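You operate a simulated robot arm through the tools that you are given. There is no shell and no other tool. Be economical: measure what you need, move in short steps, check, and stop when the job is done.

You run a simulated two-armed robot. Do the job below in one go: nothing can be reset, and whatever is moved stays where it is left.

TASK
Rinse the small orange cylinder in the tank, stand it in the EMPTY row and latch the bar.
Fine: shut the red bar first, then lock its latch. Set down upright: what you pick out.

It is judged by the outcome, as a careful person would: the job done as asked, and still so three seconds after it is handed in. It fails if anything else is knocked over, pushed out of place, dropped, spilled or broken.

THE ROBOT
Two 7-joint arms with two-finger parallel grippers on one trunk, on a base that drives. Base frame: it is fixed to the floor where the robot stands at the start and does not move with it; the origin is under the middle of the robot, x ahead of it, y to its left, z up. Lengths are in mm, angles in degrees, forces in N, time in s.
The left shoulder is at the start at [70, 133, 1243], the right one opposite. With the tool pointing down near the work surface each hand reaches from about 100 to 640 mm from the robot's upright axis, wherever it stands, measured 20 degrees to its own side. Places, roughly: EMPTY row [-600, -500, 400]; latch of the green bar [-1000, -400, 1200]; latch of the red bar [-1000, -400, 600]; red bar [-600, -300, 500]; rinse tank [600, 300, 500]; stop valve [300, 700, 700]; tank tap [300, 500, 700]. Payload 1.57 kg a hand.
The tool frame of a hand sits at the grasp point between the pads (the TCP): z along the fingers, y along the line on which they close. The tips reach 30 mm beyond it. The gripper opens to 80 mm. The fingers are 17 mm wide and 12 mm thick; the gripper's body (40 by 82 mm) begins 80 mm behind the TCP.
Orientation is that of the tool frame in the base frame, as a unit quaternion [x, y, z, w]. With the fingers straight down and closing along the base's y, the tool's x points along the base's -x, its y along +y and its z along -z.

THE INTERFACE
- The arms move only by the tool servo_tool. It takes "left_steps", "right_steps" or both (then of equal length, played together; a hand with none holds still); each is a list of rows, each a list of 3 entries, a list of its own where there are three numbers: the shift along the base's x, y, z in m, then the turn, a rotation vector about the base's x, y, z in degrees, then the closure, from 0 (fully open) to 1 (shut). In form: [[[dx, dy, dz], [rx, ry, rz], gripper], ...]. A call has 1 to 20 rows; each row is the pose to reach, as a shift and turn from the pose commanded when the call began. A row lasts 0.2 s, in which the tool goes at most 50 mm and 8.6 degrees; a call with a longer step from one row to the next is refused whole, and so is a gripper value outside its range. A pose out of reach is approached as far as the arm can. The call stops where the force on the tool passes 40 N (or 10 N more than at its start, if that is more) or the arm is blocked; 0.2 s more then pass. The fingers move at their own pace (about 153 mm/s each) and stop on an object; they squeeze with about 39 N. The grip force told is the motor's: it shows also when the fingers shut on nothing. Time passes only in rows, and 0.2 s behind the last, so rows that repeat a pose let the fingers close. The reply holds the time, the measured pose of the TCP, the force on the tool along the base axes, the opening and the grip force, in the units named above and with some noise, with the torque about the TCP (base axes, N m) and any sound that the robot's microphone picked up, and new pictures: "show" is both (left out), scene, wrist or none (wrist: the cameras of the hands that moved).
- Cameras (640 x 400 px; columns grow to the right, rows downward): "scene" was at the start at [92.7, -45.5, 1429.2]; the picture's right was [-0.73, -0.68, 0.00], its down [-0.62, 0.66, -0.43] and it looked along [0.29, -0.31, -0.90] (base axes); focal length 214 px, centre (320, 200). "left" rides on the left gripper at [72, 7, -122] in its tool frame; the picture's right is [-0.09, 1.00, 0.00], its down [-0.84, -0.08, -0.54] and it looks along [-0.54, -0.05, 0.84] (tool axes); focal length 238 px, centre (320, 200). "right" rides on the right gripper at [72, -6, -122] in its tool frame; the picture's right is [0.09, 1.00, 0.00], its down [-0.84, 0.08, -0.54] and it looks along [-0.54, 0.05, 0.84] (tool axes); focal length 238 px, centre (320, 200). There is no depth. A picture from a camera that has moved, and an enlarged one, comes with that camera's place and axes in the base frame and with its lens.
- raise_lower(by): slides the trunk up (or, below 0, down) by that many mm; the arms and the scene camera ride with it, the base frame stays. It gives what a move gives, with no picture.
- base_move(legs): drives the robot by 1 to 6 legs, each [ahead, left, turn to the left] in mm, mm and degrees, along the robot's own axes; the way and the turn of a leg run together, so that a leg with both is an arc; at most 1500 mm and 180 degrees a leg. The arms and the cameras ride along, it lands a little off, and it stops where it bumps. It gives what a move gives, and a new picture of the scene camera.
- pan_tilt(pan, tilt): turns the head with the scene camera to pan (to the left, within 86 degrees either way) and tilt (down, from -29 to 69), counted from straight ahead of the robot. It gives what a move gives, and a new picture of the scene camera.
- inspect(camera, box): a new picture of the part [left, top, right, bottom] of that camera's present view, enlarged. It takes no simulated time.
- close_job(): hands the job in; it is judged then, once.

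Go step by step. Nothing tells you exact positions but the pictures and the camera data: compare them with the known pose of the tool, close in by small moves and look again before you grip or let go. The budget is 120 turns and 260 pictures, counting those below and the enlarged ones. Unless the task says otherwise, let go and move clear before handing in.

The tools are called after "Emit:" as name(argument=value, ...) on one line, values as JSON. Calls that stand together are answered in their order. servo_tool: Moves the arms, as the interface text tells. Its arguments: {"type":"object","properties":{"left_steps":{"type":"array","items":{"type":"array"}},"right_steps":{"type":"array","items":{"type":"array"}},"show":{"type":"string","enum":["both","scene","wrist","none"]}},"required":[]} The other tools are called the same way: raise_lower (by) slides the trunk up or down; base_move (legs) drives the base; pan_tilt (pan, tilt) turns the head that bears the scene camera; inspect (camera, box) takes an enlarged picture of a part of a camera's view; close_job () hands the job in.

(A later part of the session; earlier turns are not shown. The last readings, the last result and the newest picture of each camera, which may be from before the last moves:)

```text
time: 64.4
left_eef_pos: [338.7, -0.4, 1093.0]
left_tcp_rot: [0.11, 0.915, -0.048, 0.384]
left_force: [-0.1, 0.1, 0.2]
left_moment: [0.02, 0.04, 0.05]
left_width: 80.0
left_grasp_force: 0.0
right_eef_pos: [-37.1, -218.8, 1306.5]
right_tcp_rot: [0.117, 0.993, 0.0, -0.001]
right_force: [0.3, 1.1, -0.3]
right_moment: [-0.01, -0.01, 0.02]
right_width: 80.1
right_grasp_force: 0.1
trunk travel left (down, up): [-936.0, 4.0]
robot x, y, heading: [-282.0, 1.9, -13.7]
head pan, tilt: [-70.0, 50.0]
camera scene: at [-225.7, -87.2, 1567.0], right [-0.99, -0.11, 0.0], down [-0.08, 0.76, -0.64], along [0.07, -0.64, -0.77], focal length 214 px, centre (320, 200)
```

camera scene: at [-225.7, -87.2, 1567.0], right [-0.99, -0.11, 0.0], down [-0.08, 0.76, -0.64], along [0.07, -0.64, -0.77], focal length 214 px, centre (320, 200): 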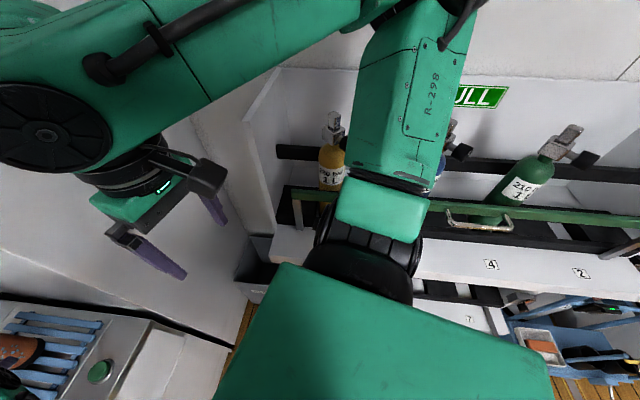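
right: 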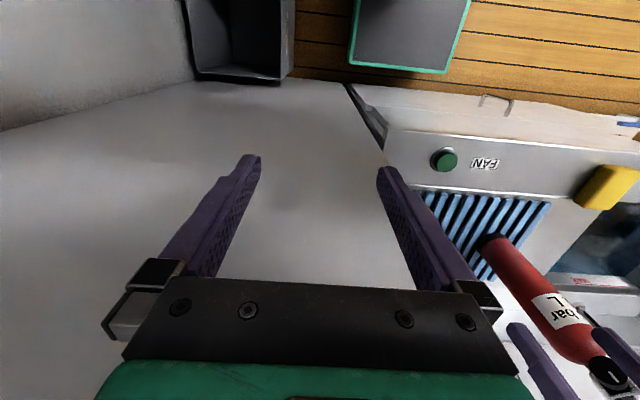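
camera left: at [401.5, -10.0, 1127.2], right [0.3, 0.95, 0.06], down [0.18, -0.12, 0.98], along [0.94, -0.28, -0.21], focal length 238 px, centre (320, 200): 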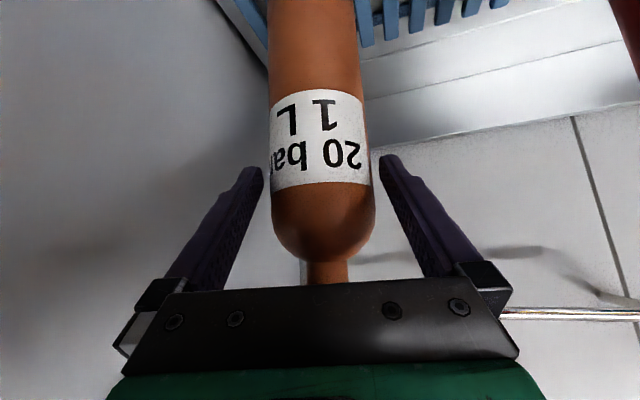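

The salt is gone; only water drops remain, and the fan should dry those. I'll reset the left hand to point straight down in free space, getting the elbow back up, ready to press the FAN button.

Emit:
servo_tool(left_steps=[[[0, 0, 0.03], [1.8, 7.3, 0], 0], [[0, 0, 0.06], [3.6, 14.6, 0], 0], [[0, 0, 0.09], [5.4, 21.9, 0], 0], [[0, 0, 0.1], [7.2, 29.1, 0], 0], [[0, 0, 0.1], [9.0, 36.4, 0], 0], [[0, 0, 0.1], [10.8, 43.7, 0], 0], [[-0.03, -0.01, 0.1], [10.8, 43.7, 0], 0], [[-0.06, -0.02, 0.1], [10.8, 43.7, 0], 0], [[-0.1, -0.04, 0.1], [10.8, 43.7, 0], 0], [[-0.13, -0.06, 0.1], [10.8, 43.7, 0], 0], [[-0.16, -0.09, 0.1], [10.8, 43.7, 0], 0], [[-0.18, -0.12, 0.1], [10.8, 43.7, 0], 0]], show="none")

Emit:
pan_tilt(pan=20, tilt=50)

```text
time: 67.0
left_eef_pos: [243.7, -124.5, 1163.7]
left_tcp_rot: [0.118, 0.993, -0.001, 0.002]
left_force: [0.1, 0.0, -0.3]
left_moment: [0.0, 0.03, -0.03]
left_width: 80.1
left_grasp_force: 0.0
left hand out of reach, approached as far as the arm can: row 8, 9, 10, 11, 12
right_eef_pos: [-37.8, -218.3, 1306.4]
right_tcp_rot: [0.118, 0.993, 0.0, -0.001]
right_force: [0.1, 0.2, -0.2]
right_moment: [0.0, -0.02, -0.03]
right_width: 79.8
right_grasp_force: 0.0
trunk travel left (down, up): [-936.0, 4.0]
robot x, y, heading: [-282.9, 4.8, -13.8]
head pan, tilt: [-70.0, 50.0]
```

```text
time: 68.6
left_eef_pos: [244.2, -125.9, 1163.9]
left_tcp_rot: [0.118, 0.993, -0.001, 0.004]
left_force: [0.5, 0.8, 0.4]
left_moment: [-0.02, -0.01, -0.01]
left_width: 79.9
left_grasp_force: 0.0
right_eef_pos: [-36.4, -218.2, 1305.5]
right_tcp_rot: [0.117, 0.993, 0.0, -0.001]
right_force: [-0.4, 0.2, 0.5]
right_moment: [0.01, 0.02, 0.01]
right_width: 80.0
right_grasp_force: 0.1
trunk travel left (down, up): [-936.0, 4.0]
robot x, y, heading: [-281.4, 0.4, -13.8]
head pan, tilt: [20.0, 50.0]
camera scene: at [-157.3, -2.5, 1567.0], right [0.11, -0.99, 0.0], down [-0.76, -0.08, -0.64], along [0.64, 0.07, -0.77], focal length 214 px, centre (320, 200)
```

scene: 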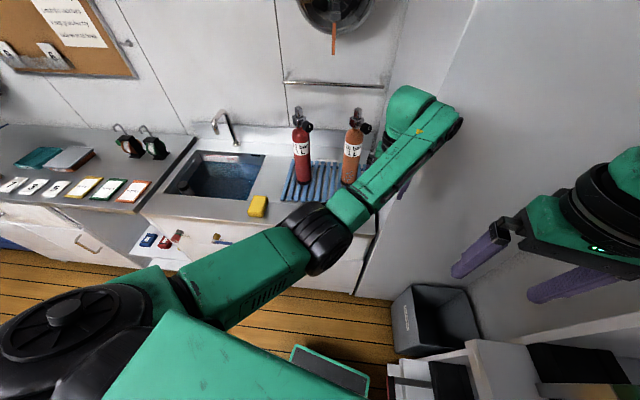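

Emit:
servo_tool(left_steps=[[[0, 0, 0.04], [0, 0, 0], 0], [[0, 0, 0.08], [0, 0, 0], 0], [[0, 0, 0.12], [0, 0, 0], 0], [[0, 0, 0.16], [0, 0, 0], 0], [[-0.03, 0, 0.16], [0, 0, 0], 0], [[-0.06, 0, 0.16], [0, 0, 0], 0], [[-0.1, -0.01, 0.16], [0, 0, 0], 0], [[-0.13, -0.015, 0.16], [0, 0, 0], 0], [[-0.16, -0.015, 0.16], [0, 0, 0], 0]], show="scene")

```text
time: 70.6
left_eef_pos: [80.9, -140.9, 1322.4]
left_tcp_rot: [0.119, 0.993, -0.002, 0.003]
left_force: [-0.7, 0.4, 0.4]
left_moment: [0.02, 0.0, -0.01]
left_width: 80.0
left_grasp_force: 0.1
left hand out of reach, approached as far as the arm can: row 1
right_eef_pos: [-37.7, -217.7, 1306.3]
right_tcp_rot: [0.117, 0.993, -0.001, 0.0]
right_force: [0.5, 0.0, 0.1]
right_moment: [0.0, -0.01, -0.03]
right_width: 80.1
right_grasp_force: 0.1
trunk travel left (down, up): [-936.0, 4.0]
robot x, y, heading: [-286.7, 3.8, -13.9]
head pan, tilt: [20.0, 50.0]
camera scene: at [-157.8, -1.3, 1567.0], right [0.11, -0.99, 0.0], down [-0.76, -0.09, -0.64], along [0.64, 0.07, -0.77], focal length 214 px, centre (320, 200)
```

scene: 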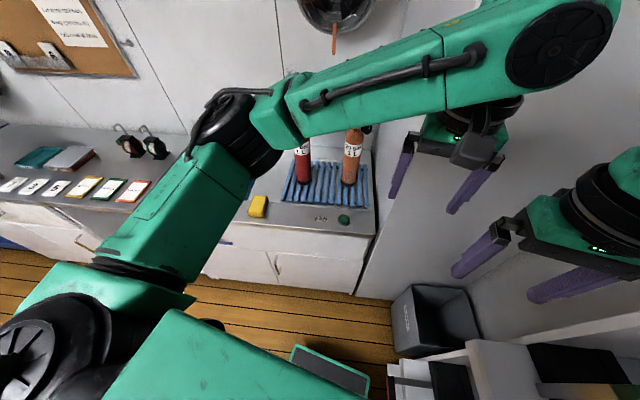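

The elbow is back in its good posture. The FAN button is near [340, -42, 860]. I'll drive ahead about 195 mm, move the closed left hand above it, and check.

Emit:
base_move(legs=[[195, 0, 0]])

Emit:
servo_tool(left_steps=[[[0.01, 0.04, 0], [0, 0, 0], 1], [[0.02, 0.08, -0.01], [0, 0, 0], 1], [[0.04, 0.11, -0.04], [0, 0, 0], 1], [[0.06, 0.14, -0.07], [0, 0, 0], 1], [[0.06, 0.145, -0.1], [0, 0, 0], 1]], show="both")

```text
time: 72.2
left_eef_pos: [269.0, -187.6, 1322.9]
left_tcp_rot: [0.12, 0.993, -0.001, 0.003]
left_force: [0.0, 0.0, 0.1]
left_moment: [0.02, 0.01, 0.01]
left_width: 80.0
left_grasp_force: 0.2
right_eef_pos: [149.0, -264.6, 1307.0]
right_tcp_rot: [0.119, 0.993, 0.0, -0.001]
right_force: [-0.1, -0.1, 0.3]
right_moment: [0.01, 0.02, -0.02]
right_width: 79.9
right_grasp_force: 0.1
trunk travel left (down, up): [-936.0, 4.0]
robot x, y, heading: [-91.8, -43.9, -13.7]
head pan, tilt: [20.0, 50.0]
camera scene: at [29.4, -48.6, 1567.0], right [0.11, -0.99, 0.0], down [-0.76, -0.08, -0.64], along [0.64, 0.07, -0.77], focal length 214 px, centre (320, 200)
```

scene: 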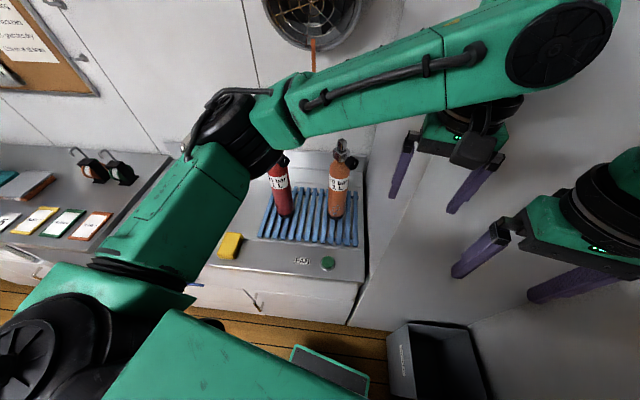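

```text
time: 73.4
left_eef_pos: [329.1, -40.2, 1225.0]
left_tcp_rot: [0.119, 0.993, -0.001, 0.004]
left_force: [-0.3, -0.1, 1.1]
left_moment: [-0.02, 0.0, -0.02]
left_width: 0.2
left_grasp_force: 21.0
right_eef_pos: [149.3, -263.2, 1306.0]
right_tcp_rot: [0.119, 0.993, 0.0, -0.001]
right_force: [0.4, 1.0, -0.1]
right_moment: [-0.02, -0.01, 0.02]
right_width: 79.7
right_grasp_force: 0.1
trunk travel left (down, up): [-936.0, 4.0]
robot x, y, heading: [-99.8, -38.6, -13.7]
head pan, tilt: [20.0, 50.0]
camera scene: at [29.5, -46.6, 1567.0], right [0.11, -0.99, 0.0], down [-0.76, -0.08, -0.64], along [0.64, 0.07, -0.77], focal length 214 px, centre (320, 200)
camera left: at [259.0, -15.8, 1345.5], right [0.33, 0.95, 0.0], down [0.79, -0.27, 0.55], along [0.52, -0.18, -0.84], focal length 238 px, centre (320, 200)
```

scene: 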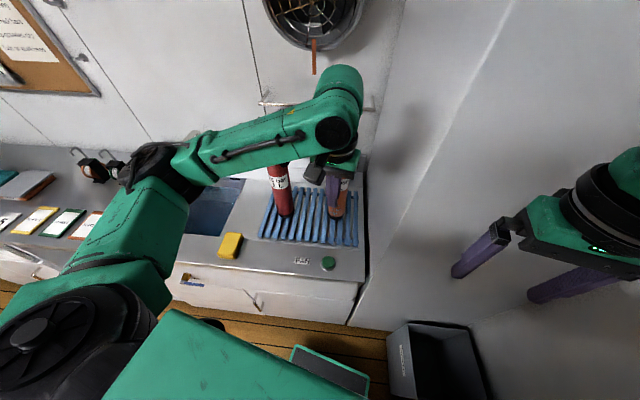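
left: 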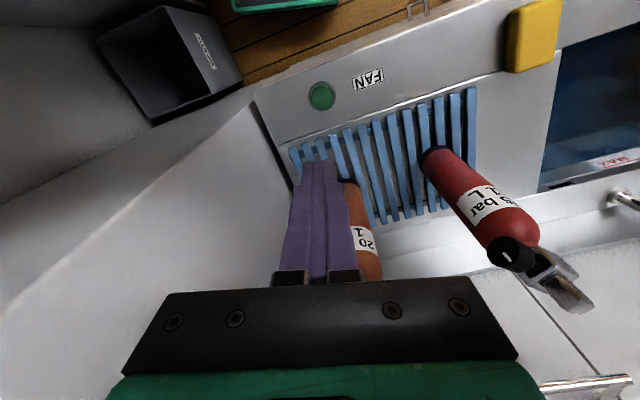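

The button is at [339, -41, about 860], nearly beneath the hand. I'll descend to about 15 mm above it.

Emit:
servo_tool(left_steps=[[[0.01, 0, -0.04], [0, 0, 0], 1], [[0.01, -0.001, -0.085], [0, 0, 0], 1], [[0.01, -0.001, -0.13], [0, 0, 0], 1], [[0.01, -0.001, -0.175], [0, 0, 0], 1], [[0.01, -0.001, -0.22], [0, 0, 0], 1], [[0.01, -0.001, -0.265], [0, 0, 0], 1], [[0.01, -0.001, -0.305], [0, 0, 0], 1]], show="both")

```text
time: 75.0
left_eef_pos: [339.5, -43.9, 917.7]
left_tcp_rot: [0.12, 0.993, -0.002, 0.003]
left_force: [-0.2, 0.3, 0.4]
left_moment: [0.01, 0.01, 0.0]
left_width: 0.0
left_grasp_force: 21.1
right_eef_pos: [149.8, -265.2, 1305.5]
right_tcp_rot: [0.118, 0.993, -0.001, -0.001]
right_force: [0.4, -1.5, 0.1]
right_moment: [-0.02, -0.01, 0.0]
right_width: 80.0
right_grasp_force: 0.0
trunk travel left (down, up): [-936.0, 4.0]
robot x, y, heading: [-95.9, -44.0, -13.9]
head pan, tilt: [20.0, 50.0]
camera scene: at [29.6, -48.4, 1567.0], right [0.11, -0.99, 0.0], down [-0.76, -0.08, -0.64], along [0.64, 0.07, -0.77], focal length 214 px, centre (320, 200)
camera left: at [269.6, -20.1, 1038.8], right [0.33, 0.95, 0.0], down [0.79, -0.27, 0.55], along [0.52, -0.18, -0.84], focal length 238 px, centre (320, 200)
```

scene: 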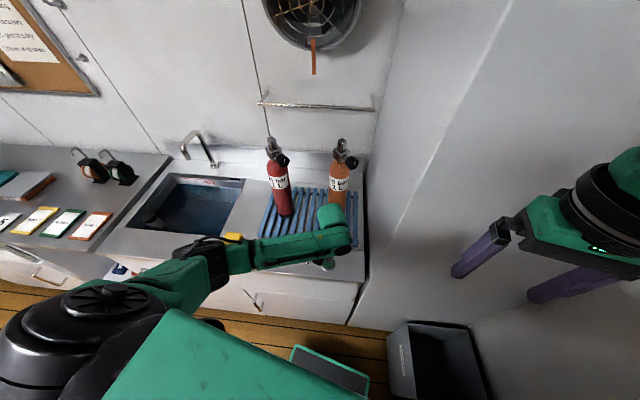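
left: 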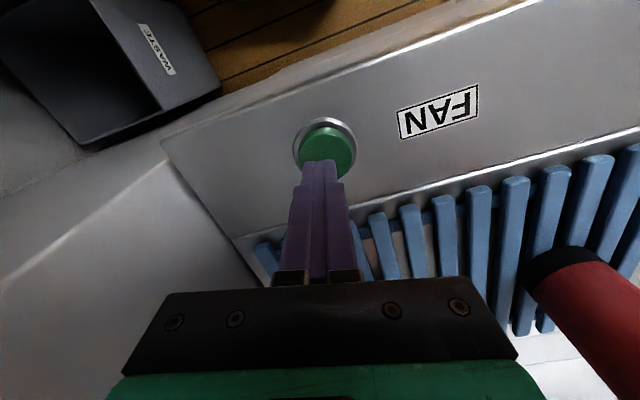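

Emit:
servo_tool(left_steps=[[[-0.004, 0.004, -0.01], [0, 0, 0], 1], [[-0.004, 0.004, -0.018], [0, 0, 0], 1], [[-0.004, 0.004, -0.025], [0, 0, 0], 1], [[-0.004, 0.004, -0.03], [0, 0, 0], 1], [[-0.004, 0.004, -0.034], [0, 0, 0], 1]], show="both")

```text
time: 76.2
left_eef_pos: [335.5, -39.9, 889.5]
left_tcp_rot: [0.119, 0.993, -0.003, 0.011]
left_force: [-8.9, 3.9, 22.7]
left_moment: [0.18, 0.39, -0.01]
left_width: 0.0
left_grasp_force: 21.6
right_eef_pos: [143.4, -264.7, 1307.7]
right_tcp_rot: [0.118, 0.993, 0.0, 0.001]
right_force: [-0.4, 1.1, -0.5]
right_moment: [0.05, 0.02, 0.02]
right_width: 80.4
right_grasp_force: 0.1
trunk travel left (down, up): [-936.0, 4.0]
robot x, y, heading: [-98.6, -41.7, -13.8]
head pan, tilt: [20.0, 50.0]
heard: click
stopped in row 5 (left hand): the force on the tool passed its limit at 42 N (the readings are from after the stop); the commanded pose is now the measured one
camera scene: at [22.4, -46.4, 1567.6], right [0.11, -0.99, 0.0], down [-0.76, -0.09, -0.65], along [0.64, 0.07, -0.76], focal length 214 px, centre (320, 200)
camera left: at [263.6, -14.8, 1010.6], right [0.33, 0.95, 0.0], down [0.78, -0.27, 0.56], along [0.53, -0.18, -0.83], focal length 238 px, centre (320, 200)
```

scene: 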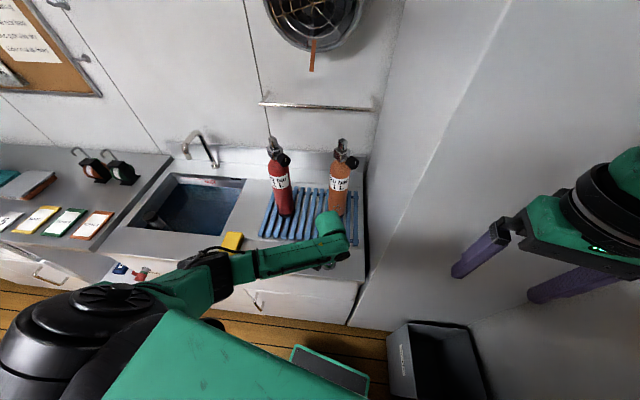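
left: 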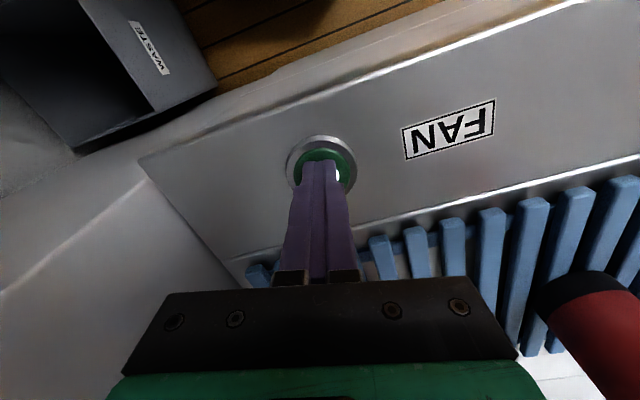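

A click: the button is pressed. I'll lift the hand and check the fan's ribbon and the drops.

Emit:
servo_tool(left_steps=[[[0, 0, 0.03], [0, 0, 0], 1], [[0, 0, 0.07], [0, 0, 0], 1], [[0, 0, 0.11], [0, 0, 0], 1], [[0, 0, 0.16], [0, 0, 0], 1], [[0, 0, 0.2], [0, 0, 0], 1], [[0, 0, 0.2], [0, 0, 0], 1], [[0, 0, 0.2], [0, 0, 0], 1], [[0, 0, 0.2], [0, 0, 0], 1]], show="both")

Emit:
inspect(camera="scene", box=[250, 0, 410, 280])

```text
time: 78.0
left_eef_pos: [338.5, -37.9, 1084.9]
left_tcp_rot: [0.119, 0.993, -0.002, 0.007]
left_force: [0.3, -0.5, -0.2]
left_moment: [0.03, 0.01, 0.01]
left_width: 0.1
left_grasp_force: 21.2
right_eef_pos: [149.7, -263.2, 1306.0]
right_tcp_rot: [0.118, 0.993, 0.0, -0.001]
right_force: [-0.6, 0.7, 0.2]
right_moment: [-0.02, 0.02, 0.0]
right_width: 80.0
right_grasp_force: 0.1
trunk travel left (down, up): [-936.0, 4.0]
robot x, y, heading: [-96.6, -42.3, -13.5]
head pan, tilt: [20.0, 50.0]
camera scene: at [29.7, -47.7, 1566.9], right [0.11, -0.99, 0.0], down [-0.76, -0.08, -0.64], along [0.64, 0.07, -0.77], focal length 214 px, centre (320, 200)
camera left: at [267.9, -13.5, 1205.9], right [0.33, 0.95, 0.0], down [0.79, -0.27, 0.56], along [0.52, -0.18, -0.83], focal length 238 px, centre (320, 200)
```

scene: 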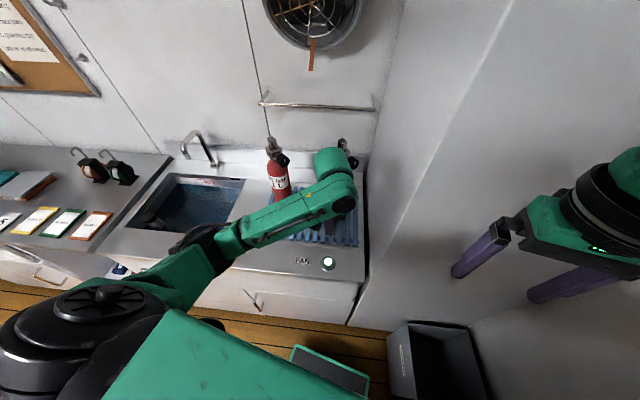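
left: 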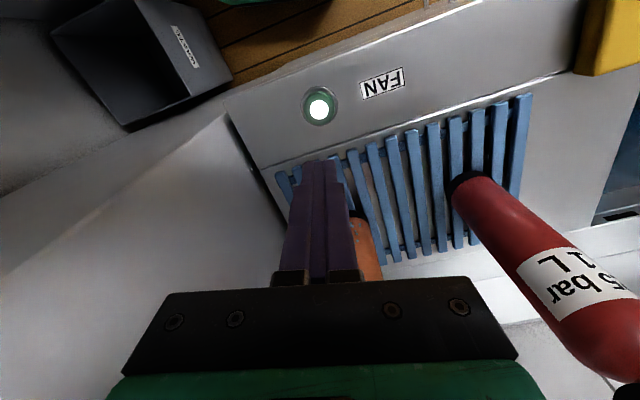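

```text
1.43 times, centred on (330, 140) of scene
camera zoom: at [29.7, -47.7, 1566.9], right [0.11, -0.99, 0.0], down [-0.76, -0.08, -0.64], along [0.64, 0.07, -0.77], focal length 306 px, centre (306, 286)
```

zoom: 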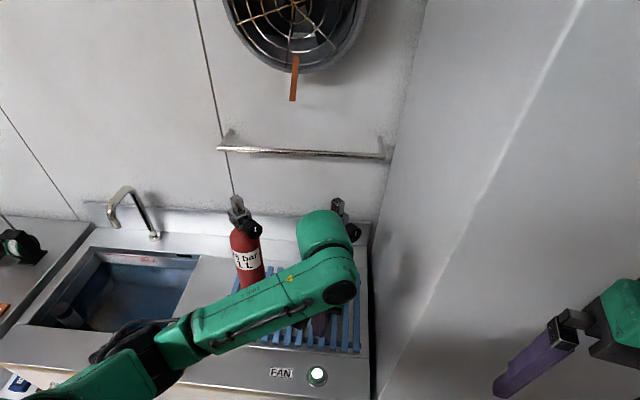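

The button is lit, so the fan runs. While the cylinder dries I'll raise the hand to restore the arm posture and look at it.

Emit:
servo_tool(left_steps=[[[0, 0, 0.04], [0, 0, 0], 0], [[0, 0, 0.08], [0, 0, 0], 0], [[0, 0, 0.12], [0, 0, 0], 0], [[0, 0, 0.16], [0, 0, 0], 0], [[0, -0.03, 0.2], [0, 0, 0], 0], [[-0.02, -0.06, 0.24], [0, 0, 0], 0], [[-0.04, -0.1, 0.24], [0, 0, 0], 0], [[-0.07, -0.14, 0.24], [0, 0, 0], 0], [[-0.07, -0.14, 0.24], [0, 0, 0], 0], [[-0.07, -0.14, 0.24], [0, 0, 0], 0], [[-0.07, -0.14, 0.24], [0, 0, 0], 0], [[-0.07, -0.14, 0.24], [0, 0, 0], 0], [[-0.07, -0.14, 0.24], [0, 0, 0], 0], [[-0.07, -0.14, 0.24], [0, 0, 0], 0], [[-0.07, -0.14, 0.24], [0, 0, 0], 0]], show="scene")

Emit:
inspect(camera="scene", box=[290, 130, 380, 230])

```text
refused: row 6 steps farther than a row can; nothing moved
```

```text
4.00 times, centred on (335, 180) of scene
camera zoom: at [29.7, -47.7, 1566.9], right [0.11, -0.99, 0.0], down [-0.76, -0.08, -0.64], along [0.64, 0.07, -0.77], focal length 858 px, centre (260, 280)
```

zoom: 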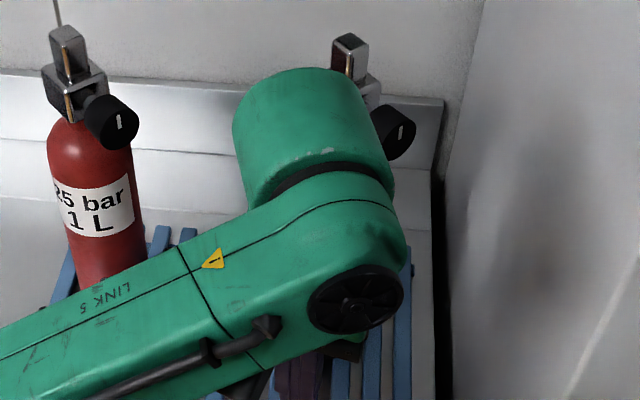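

Emit:
servo_tool(left_steps=[[[0, 0, 0.04], [0, 0, 0], 0], [[0, 0, 0.08], [0, 0, 0], 0], [[0, 0, 0.12], [0, 0, 0], 0], [[0, 0, 0.16], [0, 0, 0], 0], [[0, -0.02, 0.2], [0, 0, 0], 0], [[-0.01, -0.04, 0.24], [0, 0, 0], 0], [[-0.03, -0.08, 0.24], [0, 0, 0], 0], [[-0.05, -0.12, 0.24], [0, 0, 0], 0], [[-0.07, -0.14, 0.24], [0, 0, 0], 0], [[-0.07, -0.14, 0.24], [0, 0, 0], 0], [[-0.07, -0.14, 0.24], [0, 0, 0], 0], [[-0.07, -0.14, 0.24], [0, 0, 0], 0], [[-0.07, -0.14, 0.24], [0, 0, 0], 0], [[-0.07, -0.14, 0.24], [0, 0, 0], 0], [[-0.07, -0.14, 0.24], [0, 0, 0], 0]], show="scene")

Emit:
inspect(camera="scene", box=[290, 130, 380, 230])

```text
time: 81.2
left_eef_pos: [274.8, -166.5, 1329.5]
left_tcp_rot: [0.119, 0.993, -0.006, 0.005]
left_force: [8.1, 26.5, -7.2]
left_moment: [-2.0, 0.94, 1.15]
left_width: 79.9
left_grasp_force: 0.1
right_eef_pos: [155.1, -252.7, 1307.3]
right_tcp_rot: [0.118, 0.993, -0.005, -0.002]
right_force: [-0.1, -0.9, 0.9]
right_moment: [-0.01, 0.0, 0.02]
right_width: 80.1
right_grasp_force: 0.0
trunk travel left (down, up): [-936.0, 4.0]
robot x, y, heading: [-97.5, -45.3, -13.9]
head pan, tilt: [20.0, 50.0]
camera scene: at [35.5, -33.4, 1566.4], right [0.11, -0.99, 0.01], down [-0.76, -0.09, -0.64], along [0.64, 0.06, -0.77], focal length 214 px, centre (320, 200)
```

scene: 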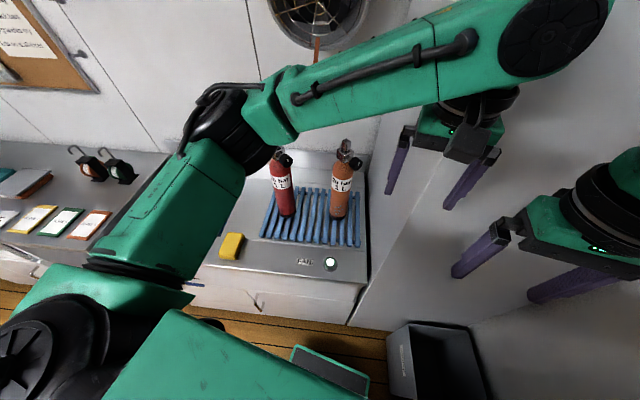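

```text
4.00 times, centred on (335, 180) of scene
camera zoom: at [35.5, -33.4, 1566.4], right [0.11, -0.99, 0.01], down [-0.76, -0.09, -0.64], along [0.64, 0.06, -0.77], focal length 858 px, centre (260, 280)
```

zoom: 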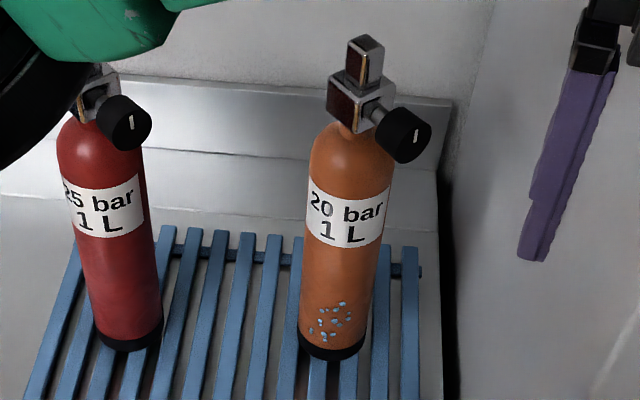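

The opened left hand touches the side wall; I'll move it off 40 mm and wait for the drops to dry.

Emit:
servo_tool(left_steps=[[[0, 0.03, 0], [0, 0, 0], 0], [[-0.02, 0.05, 0], [0, 0, 0], 0], [[-0.02, 0.05, 0], [0, 0, 0], 0], [[-0.02, 0.05, 0], [0, 0, 0], 0], [[-0.02, 0.05, 0], [0, 0, 0], 0], [[-0.02, 0.05, 0], [0, 0, 0], 0], [[-0.02, 0.05, 0], [0, 0, 0], 0], [[-0.02, 0.05, 0], [0, 0, 0], 0], [[-0.02, 0.05, 0], [0, 0, 0], 0], [[-0.02, 0.05, 0], [0, 0, 0], 0], [[-0.02, 0.05, 0], [0, 0, 0], 0], [[-0.02, 0.05, 0], [0, 0, 0], 0], [[-0.02, 0.05, 0], [0, 0, 0], 0], [[-0.02, 0.05, 0], [0, 0, 0], 0], [[-0.02, 0.05, 0], [0, 0, 0], 0], [[-0.02, 0.05, 0], [0, 0, 0], 0], [[-0.02, 0.05, 0], [0, 0, 0], 0], [[-0.02, 0.05, 0], [0, 0, 0], 0], [[-0.02, 0.05, 0], [0, 0, 0], 0], [[-0.02, 0.05, 0], [0, 0, 0], 0]], show="none")

Emit:
inspect(camera="scene", box=[290, 0, 400, 230])

Emit:
inspect(camera="scene", box=[310, 170, 370, 230])

```text
time: 85.4
left_eef_pos: [250.3, -129.4, 1327.5]
left_tcp_rot: [0.119, 0.993, -0.003, 0.008]
left_force: [-0.3, -0.3, -0.3]
left_moment: [0.02, 0.0, 0.02]
left_width: 80.0
left_grasp_force: 0.0
right_eef_pos: [149.2, -265.1, 1305.5]
right_tcp_rot: [0.119, 0.993, 0.001, -0.001]
right_force: [-0.4, -0.2, 1.0]
right_moment: [-0.02, -0.03, -0.01]
right_width: 80.1
right_grasp_force: 0.0
trunk travel left (down, up): [-936.0, 4.0]
robot x, y, heading: [-96.9, -45.3, -13.9]
head pan, tilt: [20.0, 50.0]
```

```text
1.74 times, centred on (345, 115) of scene
camera zoom: at [29.6, -47.8, 1567.0], right [0.11, -0.99, 0.0], down [-0.76, -0.08, -0.64], along [0.64, 0.07, -0.77], focal length 373 px, centre (276, 348)
```

zoom: 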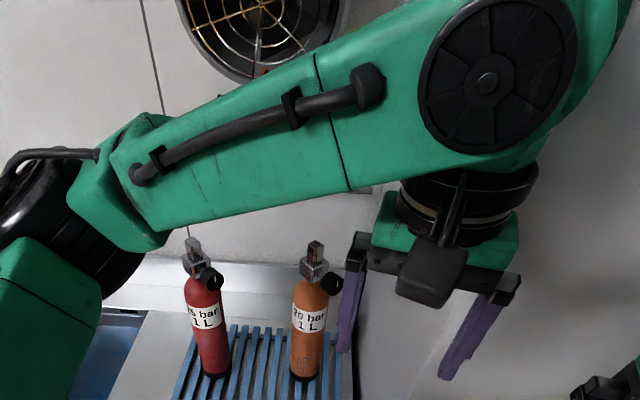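

```text
6.67 times, centred on (340, 200) of scene
camera zoom: at [29.6, -47.8, 1567.0], right [0.11, -0.99, 0.0], down [-0.76, -0.08, -0.64], along [0.64, 0.07, -0.77], focal length 1430 px, centre (187, 200)
```

zoom: 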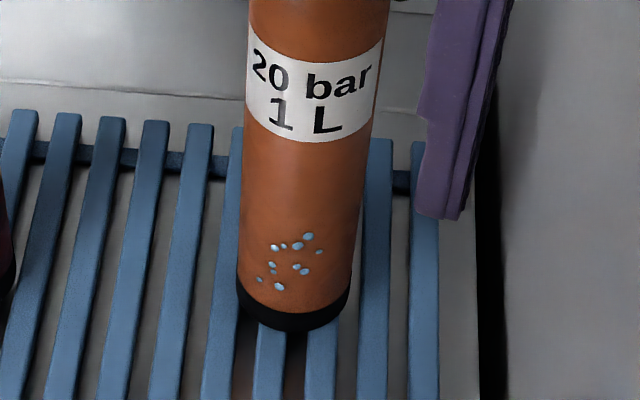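

The drops are fewer, so drying works. Meanwhile I'll study the rack.

Emit:
pan_tilt(pan=-72, tilt=35)

Emit:
inspect(camera="scene", box=[320, 100, 640, 400])

Emit:
inspect(camera="right", box=[0, 0, 640, 400])

```text
time: 87.1
left_eef_pos: [249.7, -129.0, 1327.0]
left_tcp_rot: [0.12, 0.993, -0.003, 0.007]
left_force: [0.7, 1.1, 0.1]
left_moment: [-0.01, 0.01, -0.01]
left_width: 79.8
left_grasp_force: 0.0
right_eef_pos: [149.7, -265.3, 1307.2]
right_tcp_rot: [0.118, 0.993, 0.0, -0.001]
right_force: [-0.1, 0.0, 0.2]
right_moment: [0.03, -0.02, -0.01]
right_width: 80.0
right_grasp_force: 0.0
trunk travel left (down, up): [-936.0, 4.0]
robot x, y, heading: [-96.5, -43.2, -13.7]
head pan, tilt: [-72.0, 35.0]
camera scene: at [-40.3, -144.1, 1588.7], right [-1.0, -0.08, 0.0], down [-0.04, 0.57, -0.82], along [0.06, -0.82, -0.57], focal length 214 px, centre (320, 200)
```

scene: 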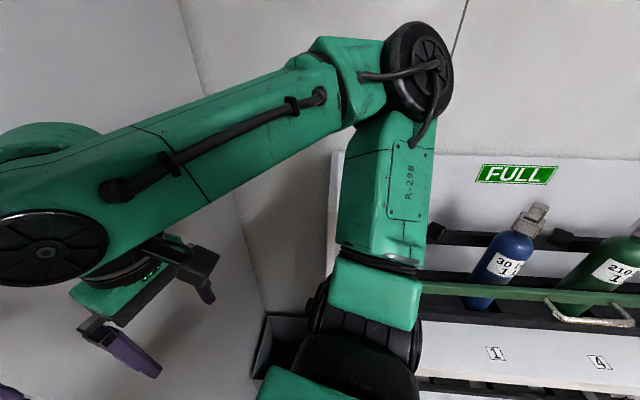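

```text
1.33 times, centred on (480, 250) of scene
camera zoom: at [-40.3, -144.1, 1588.7], right [-1.0, -0.08, 0.0], down [-0.04, 0.57, -0.82], along [0.06, -0.82, -0.57], focal length 286 px, centre (107, 133)
```

zoom: 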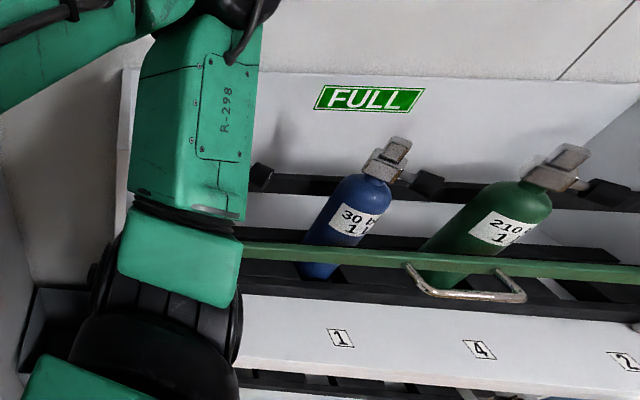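

```text
1.00 times, centred on (320, 200) of right (not enlarged: the box is as wide or as high as the picture)
camera zoom: at [79.6, -253.4, 1428.4], right [0.14, 0.99, 0.0], down [0.83, -0.12, 0.54], along [0.54, -0.08, -0.84], focal length 238 px, centre (320, 200)
```

zoom: 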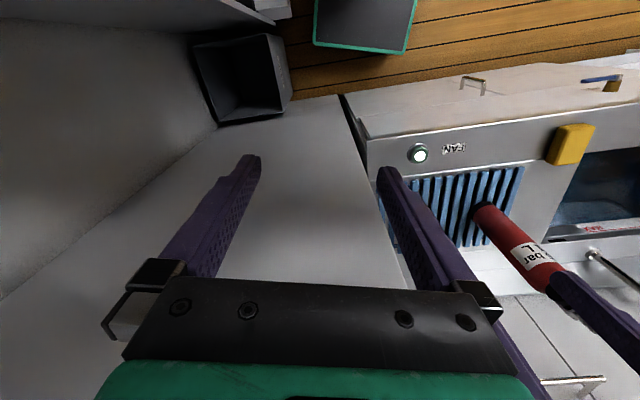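

I'll drive back and turn to face the rack so I can see the EMPTY row, its bar and its latch while drying goes on.

Emit:
base_move(legs=[[-430, 0, 0], [0, 220, 0]])

Emit:
base_move(legs=[[0, 0, -76]])

Emit:
pan_tilt(pan=0, tilt=50)

```text
time: 91.0
left_eef_pos: [-117.9, 179.0, 1327.4]
left_tcp_rot: [0.121, 0.993, -0.001, 0.008]
left_force: [-0.6, -0.1, 0.4]
left_moment: [0.08, 0.01, 0.0]
left_width: 79.8
left_grasp_force: 0.0
right_eef_pos: [-218.8, 45.0, 1304.9]
right_tcp_rot: [0.12, 0.993, 0.001, -0.001]
right_force: [-0.2, 0.2, 0.6]
right_moment: [0.06, 0.01, 0.01]
right_width: 80.1
right_grasp_force: 0.1
trunk travel left (down, up): [-936.0, 4.0]
robot x, y, heading: [-464.9, 272.9, -13.9]
head pan, tilt: [-72.0, 35.0]
camera scene: at [-409.3, 165.4, 1588.3], right [-1.0, -0.07, 0.0], down [-0.04, 0.58, -0.82], along [0.06, -0.81, -0.58], focal length 214 px, centre (320, 200)
```

scene: 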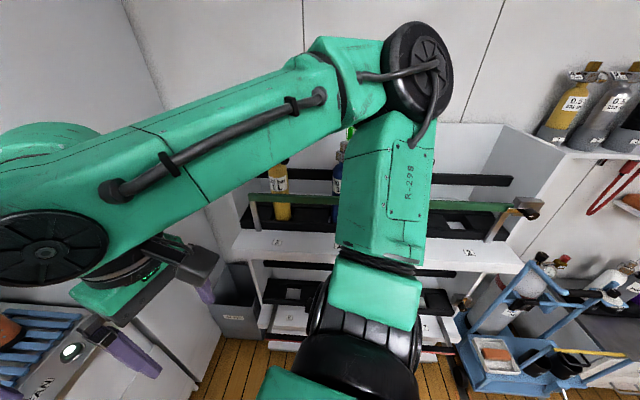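

```text
time: 94.6
left_eef_pos: [-450.2, -86.1, 1328.7]
left_tcp_rot: [0.692, 0.722, -0.006, 0.005]
left_force: [0.9, 0.5, 0.3]
left_moment: [0.0, 0.0, -0.01]
left_width: 79.9
left_grasp_force: 0.1
right_eef_pos: [-606.8, -26.8, 1306.6]
right_tcp_rot: [0.691, 0.722, 0.001, -0.001]
right_force: [-0.3, 0.6, -0.1]
right_moment: [0.0, 0.0, 0.01]
right_width: 80.0
right_grasp_force: 0.1
trunk travel left (down, up): [-936.0, 4.0]
robot x, y, heading: [-468.0, 272.0, -87.4]
head pan, tilt: [-72.0, 35.0]
camera scene: at [-543.4, 190.3, 1588.7], right [-0.35, 0.94, 0.0], down [0.54, 0.2, -0.82], along [-0.77, -0.29, -0.57], focal length 214 px, centre (320, 200)
```

scene: 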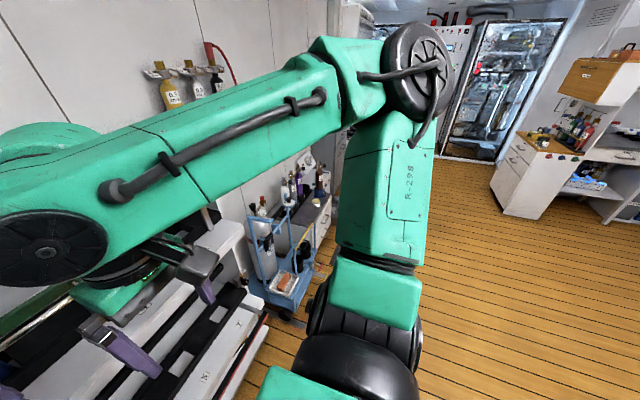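

```text
time: 96.0
left_eef_pos: [-451.3, -85.7, 1327.3]
left_tcp_rot: [0.692, 0.722, -0.006, 0.005]
left_force: [-0.1, -0.6, -0.3]
left_moment: [-0.01, 0.0, -0.02]
left_width: 80.0
left_grasp_force: 0.1
right_eef_pos: [-609.4, -26.7, 1306.4]
right_tcp_rot: [0.692, 0.722, 0.0, 0.0]
right_force: [-0.2, 0.4, 0.8]
right_moment: [0.01, -0.01, -0.01]
right_width: 80.2
right_grasp_force: 0.1
trunk travel left (down, up): [-936.0, 4.0]
robot x, y, heading: [-464.8, 274.8, -87.4]
head pan, tilt: [0.0, 50.0]
camera scene: at [-458.1, 144.2, 1567.0], right [-1.0, -0.04, 0.0], down [-0.03, 0.77, -0.64], along [0.03, -0.64, -0.77], focal length 214 px, centre (320, 200)
```

scene: 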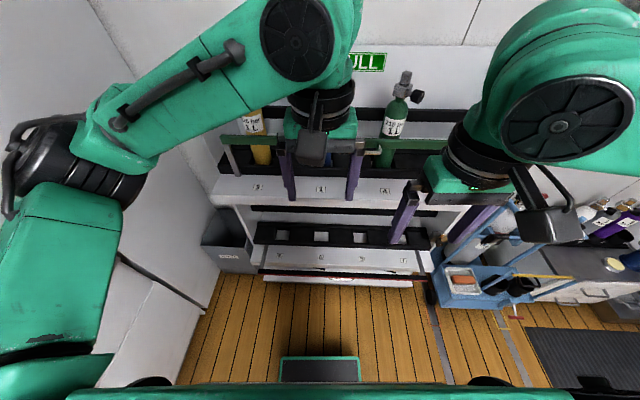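

Emit:
inspect(camera="scene", box=[200, 160, 480, 310])

Emit:
inspect(camera="scene", box=[340, 180, 500, 300])

Emit:
inspect(camera="scene", box=[200, 50, 560, 220])

```text
2.29 times, centred on (340, 235) of scene
camera zoom: at [-458.1, 144.2, 1567.0], right [-1.0, -0.04, 0.0], down [-0.03, 0.77, -0.64], along [0.03, -0.64, -0.77], focal length 490 px, centre (274, 120)
```

zoom: 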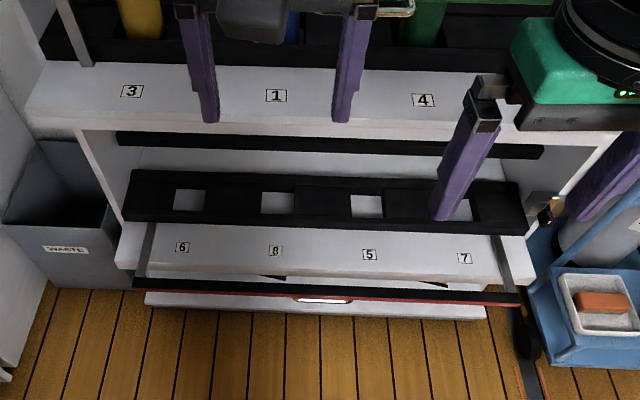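

```text
3.33 times, centred on (420, 240) of scene
camera zoom: at [-458.1, 144.2, 1567.0], right [-1.0, -0.04, 0.0], down [-0.03, 0.77, -0.64], along [0.03, -0.64, -0.77], focal length 715 px, centre (-13, 67)
```

zoom: 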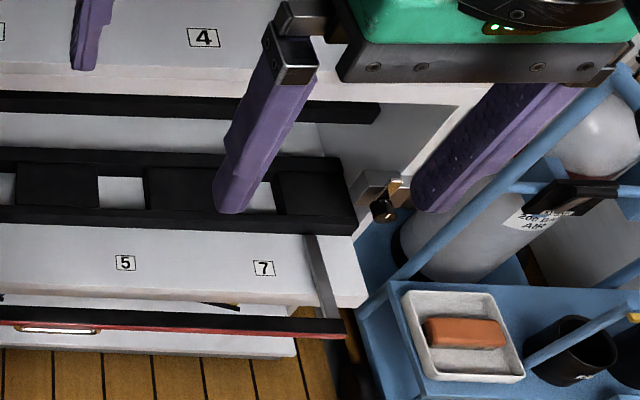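

```text
1.78 times, centred on (380, 135) of scene
camera zoom: at [-458.1, 144.2, 1567.0], right [-1.0, -0.04, 0.0], down [-0.03, 0.77, -0.64], along [0.03, -0.64, -0.77], focal length 381 px, centre (213, 316)
```

zoom: 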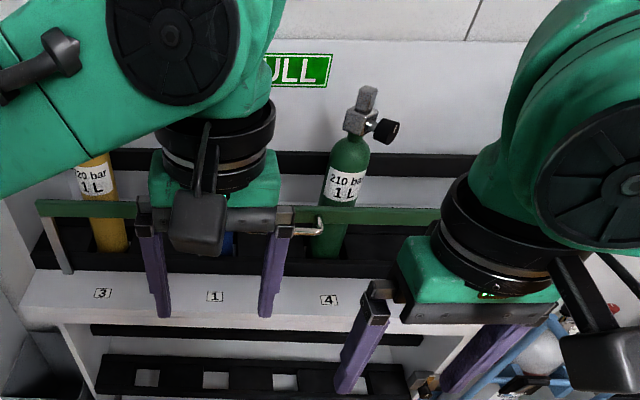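

Emit:
inspect(camera="right", box=[0, 0, 640, 400])

Emit:
inspect(camera="left", box=[0, 0, 640, 400])

```text
1.00 times, centred on (320, 200) of right (not enlarged: the box is as wide or as high as the picture)
camera zoom: at [-616.9, 46.0, 1428.4], right [0.99, 0.14, 0.0], down [0.11, -0.83, 0.54], along [0.07, -0.54, -0.84], focal length 238 px, centre (320, 200)
```

zoom: 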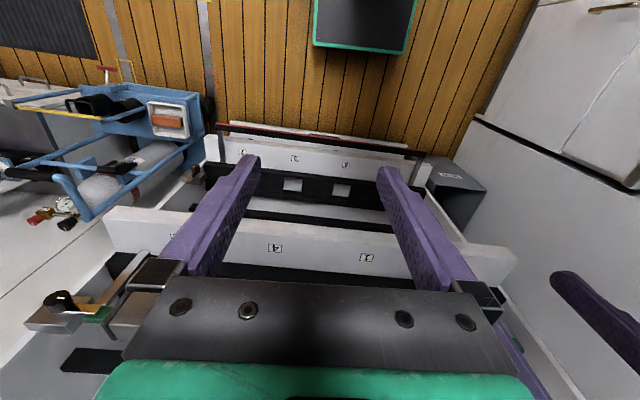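

```text
1.00 times, centred on (320, 200) of left (not enlarged: the box is as wide or as high as the picture)
camera zoom: at [-447.2, -10.5, 1448.6], right [1.0, -0.05, 0.0], down [-0.04, -0.83, 0.56], along [-0.03, -0.55, -0.83], focal length 238 px, centre (320, 200)
```

zoom: 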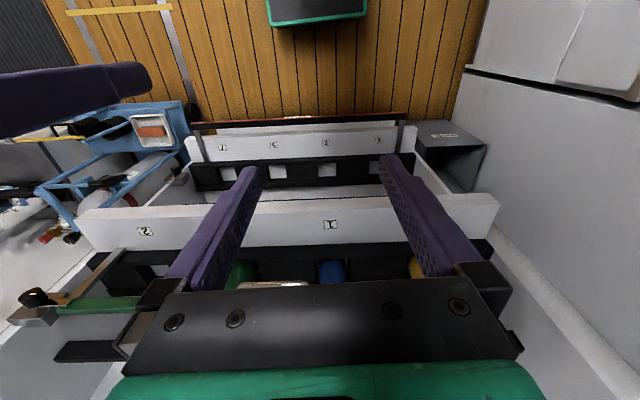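

The rack is clear now: EMPTY has four empty square holes (6, 8, 5, 7) at z ≈ 400, y ≈ -530, spaced about 245 mm, and the red bar hangs open in front with its latch at the right end. I'll put the right arm back in its starting place and return to the drip rack.

Emit:
servo_tool(right_steps=[[[-0.04, 0.01, 0], [0, 0, 0], 0], [[-0.08, 0.02, 0], [0, 0, 0], 0], [[-0.12, 0.04, 0], [0, 0, 0], 0], [[-0.15, 0.05, 0], [0, 0, 0], 0]], show="none")

Emit:
base_move(legs=[[0, 0, 87.4], [380, 0, 0], [0, -274, 0]])

Emit:
raise_lower(by=-120)

Emit:
pan_tilt(pan=10, tilt=50)

```text
time: 97.0
left_eef_pos: [-452.9, -85.3, 1327.0]
left_tcp_rot: [0.692, 0.722, -0.006, 0.005]
left_force: [0.3, -0.3, -0.5]
left_moment: [0.0, -0.01, -0.02]
left_width: 80.0
left_grasp_force: 0.1
right_eef_pos: [-761.3, 20.3, 1307.0]
right_tcp_rot: [0.691, 0.723, 0.002, 0.0]
right_force: [0.0, -0.1, 0.1]
right_moment: [-0.01, -0.04, -0.01]
right_width: 79.9
right_grasp_force: 0.1
right hand out of reach, approached as far as the arm can: row 3, 4
trunk travel left (down, up): [-936.0, 4.0]
robot x, y, heading: [-461.9, 270.7, -87.5]
head pan, tilt: [0.0, 50.0]
```

```text
time: 104.6
left_eef_pos: [255.6, -41.9, 1328.1]
left_tcp_rot: [0.028, 1.0, -0.004, 0.008]
left_force: [0.1, 0.2, 0.7]
left_moment: [0.01, 0.01, 0.01]
left_width: 79.9
left_grasp_force: 0.0
right_eef_pos: [119.8, -339.2, 1309.1]
right_tcp_rot: [0.027, 1.0, 0.0, -0.002]
right_force: [-0.4, 0.1, 0.5]
right_moment: [-0.01, -0.01, 0.01]
right_width: 80.0
right_grasp_force: 0.0
trunk travel left (down, up): [-936.0, 4.0]
robot x, y, heading: [-103.0, -20.6, -3.4]
head pan, tilt: [0.0, 50.0]
camera scene: at [26.5, -28.3, 1566.9], right [-0.06, -1.0, 0.0], down [-0.77, 0.04, -0.64], along [0.64, -0.04, -0.77], focal length 214 px, centre (320, 200)
```

scene: 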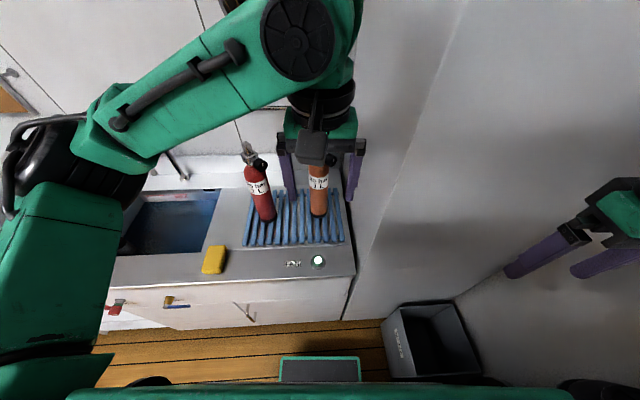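

```text
time: 106.1
left_eef_pos: [253.7, -45.4, 1207.5]
left_tcp_rot: [0.028, 1.0, -0.002, 0.008]
left_force: [-0.1, 0.6, 0.1]
left_moment: [0.02, -0.04, -0.02]
left_width: 80.1
left_grasp_force: 0.0
right_eef_pos: [119.8, -342.9, 1187.9]
right_tcp_rot: [0.027, 1.0, 0.0, -0.001]
right_force: [-0.6, 0.1, -0.4]
right_moment: [-0.01, 0.01, -0.01]
right_width: 79.7
right_grasp_force: 0.0
trunk travel left (down, up): [-816.0, 124.0]
robot x, y, heading: [-102.3, -26.0, -3.3]
head pan, tilt: [0.0, 50.0]
```

```text
time: 106.8
left_eef_pos: [255.1, -46.7, 1207.3]
left_tcp_rot: [0.028, 1.0, -0.002, 0.008]
left_force: [0.5, 0.0, 0.1]
left_moment: [0.06, 0.02, 0.02]
left_width: 80.1
left_grasp_force: 0.1
right_eef_pos: [120.9, -343.2, 1186.9]
right_tcp_rot: [0.027, 1.0, 0.0, 0.0]
right_force: [0.4, 0.2, -0.6]
right_moment: [0.0, -0.01, -0.02]
right_width: 80.0
right_grasp_force: 0.0
trunk travel left (down, up): [-816.0, 124.0]
robot x, y, heading: [-102.3, -23.1, -3.1]
head pan, tilt: [10.0, 50.0]
camera scene: at [25.4, -19.0, 1447.0], right [0.12, -0.99, 0.0], down [-0.76, -0.09, -0.64], along [0.64, 0.08, -0.77], focal length 214 px, centre (320, 200)
```

scene: 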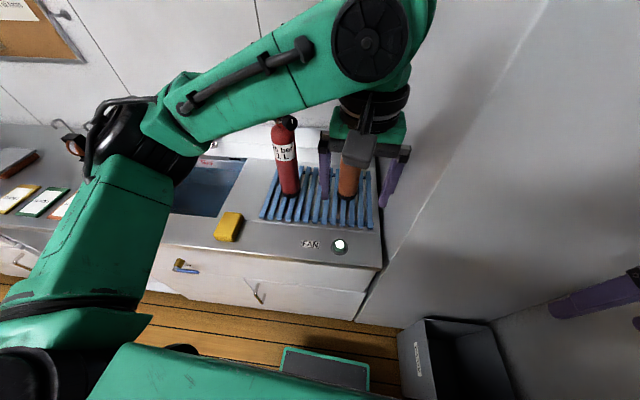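

Emit:
inspect(camera="scene", box=[320, 150, 380, 220])

Emit:
inspect(camera="left", box=[240, 60, 440, 260])

```text
5.71 times, centred on (350, 185) of scene
camera zoom: at [25.4, -19.0, 1447.0], right [0.12, -0.99, 0.0], down [-0.76, -0.09, -0.64], along [0.64, 0.08, -0.77], focal length 1226 px, centre (149, 286)
```

zoom: 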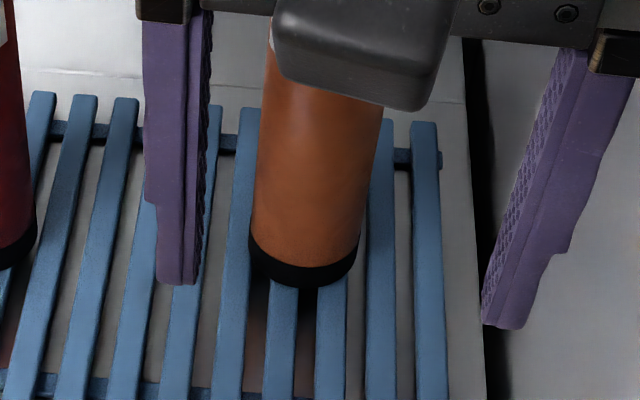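

```text
2.00 times, centred on (340, 160) of left
camera zoom: at [180.3, -34.2, 1328.6], right [0.15, 0.99, 0.0], down [0.82, -0.12, 0.56], along [0.55, -0.08, -0.83], focal length 477 px, centre (280, 280)
```

zoom: 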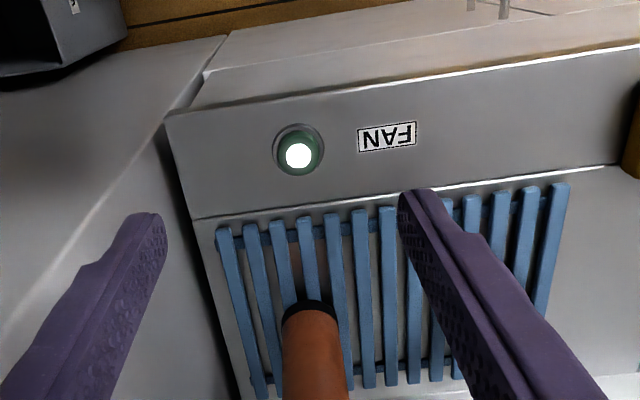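

The cylinder is dry. I'll switch the fan off again with the closed left fingers: button at [336, -39].

Emit:
servo_tool(left_steps=[[[0.03, 0.003, -0.01], [0, 0, 0], 1], [[0.06, 0.006, -0.03], [0, 0, 0], 1], [[0.081, 0.007, -0.06], [0, 0, 0], 1], [[0.081, 0.007, -0.1], [0, 0, 0], 1], [[0.081, 0.007, -0.14], [0, 0, 0], 1], [[0.081, 0.007, -0.18], [0, 0, 0], 1], [[0.081, 0.007, -0.22], [0, 0, 0], 1], [[0.081, 0.007, -0.26], [0, 0, 0], 1], [[0.081, 0.007, -0.285], [0, 0, 0], 1]], show="both")

```text
time: 108.8
left_eef_pos: [334.8, -38.8, 922.8]
left_tcp_rot: [0.028, 1.0, -0.002, 0.009]
left_force: [-1.2, -0.4, 0.5]
left_moment: [0.0, 0.01, 0.02]
left_width: 0.1
left_grasp_force: 21.2
right_eef_pos: [120.1, -342.8, 1187.7]
right_tcp_rot: [0.027, 1.0, 0.001, -0.001]
right_force: [0.3, 0.0, -0.8]
right_moment: [0.01, -0.03, 0.02]
right_width: 79.8
right_grasp_force: 0.1
trunk travel left (down, up): [-816.0, 124.0]
robot x, y, heading: [-102.5, -26.5, -3.3]
head pan, tilt: [10.0, 50.0]
camera scene: at [25.6, -18.9, 1447.0], right [0.12, -0.99, 0.0], down [-0.76, -0.09, -0.64], along [0.64, 0.08, -0.77], focal length 214 px, centre (320, 200)
camera left: at [261.3, -27.5, 1043.9], right [0.15, 0.99, 0.0], down [0.82, -0.12, 0.56], along [0.55, -0.08, -0.83], focal length 238 px, centre (320, 200)
```

scene: 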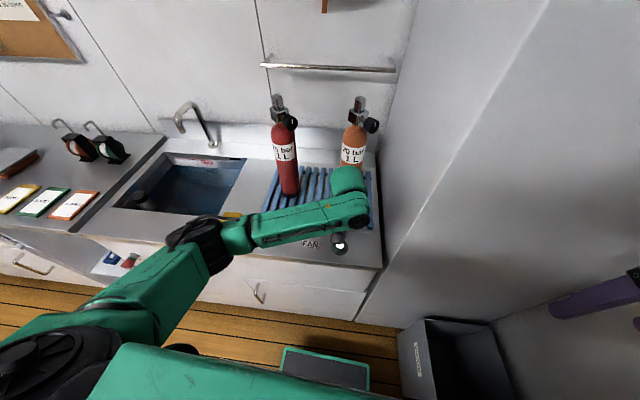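
left: 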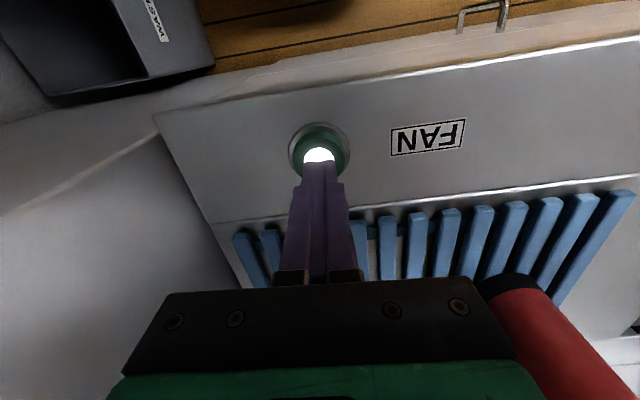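

Emit:
servo_tool(left_steps=[[[0, 0, -0.01], [0, 0, 0], 1], [[0, 0, -0.02], [0, 0, 0], 1], [[0, 0, -0.028], [0, 0, 0], 1], [[0, 0, -0.034], [0, 0, 0], 1], [[0, 0, 0.0], [0, 0, 0], 1], [[0, 0, 0.04], [0, 0, 0], 1]], show="wrist")

```text
time: 110.2
left_eef_pos: [334.7, -38.3, 964.4]
left_tcp_rot: [0.028, 1.0, -0.002, 0.008]
left_force: [0.2, 1.1, 0.3]
left_moment: [0.0, -0.04, -0.02]
left_width: 0.0
left_grasp_force: 21.7
right_eef_pos: [118.0, -343.0, 1187.7]
right_tcp_rot: [0.027, 1.0, 0.0, 0.0]
right_force: [0.0, 0.6, 0.0]
right_moment: [0.01, -0.02, 0.01]
right_width: 79.8
right_grasp_force: 0.1
trunk travel left (down, up): [-816.0, 124.0]
robot x, y, heading: [-98.5, -23.9, -3.2]
head pan, tilt: [10.0, 50.0]
heard: click
camera left: at [260.7, -27.4, 1084.2], right [0.15, 0.99, 0.0], down [0.82, -0.12, 0.56], along [0.55, -0.08, -0.83], focal length 238 px, centre (320, 200)
```

left: 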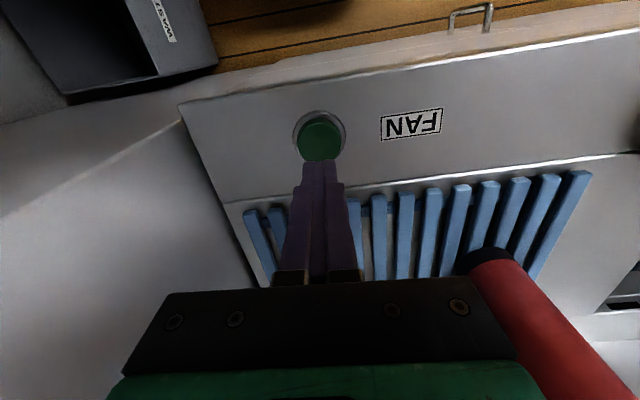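

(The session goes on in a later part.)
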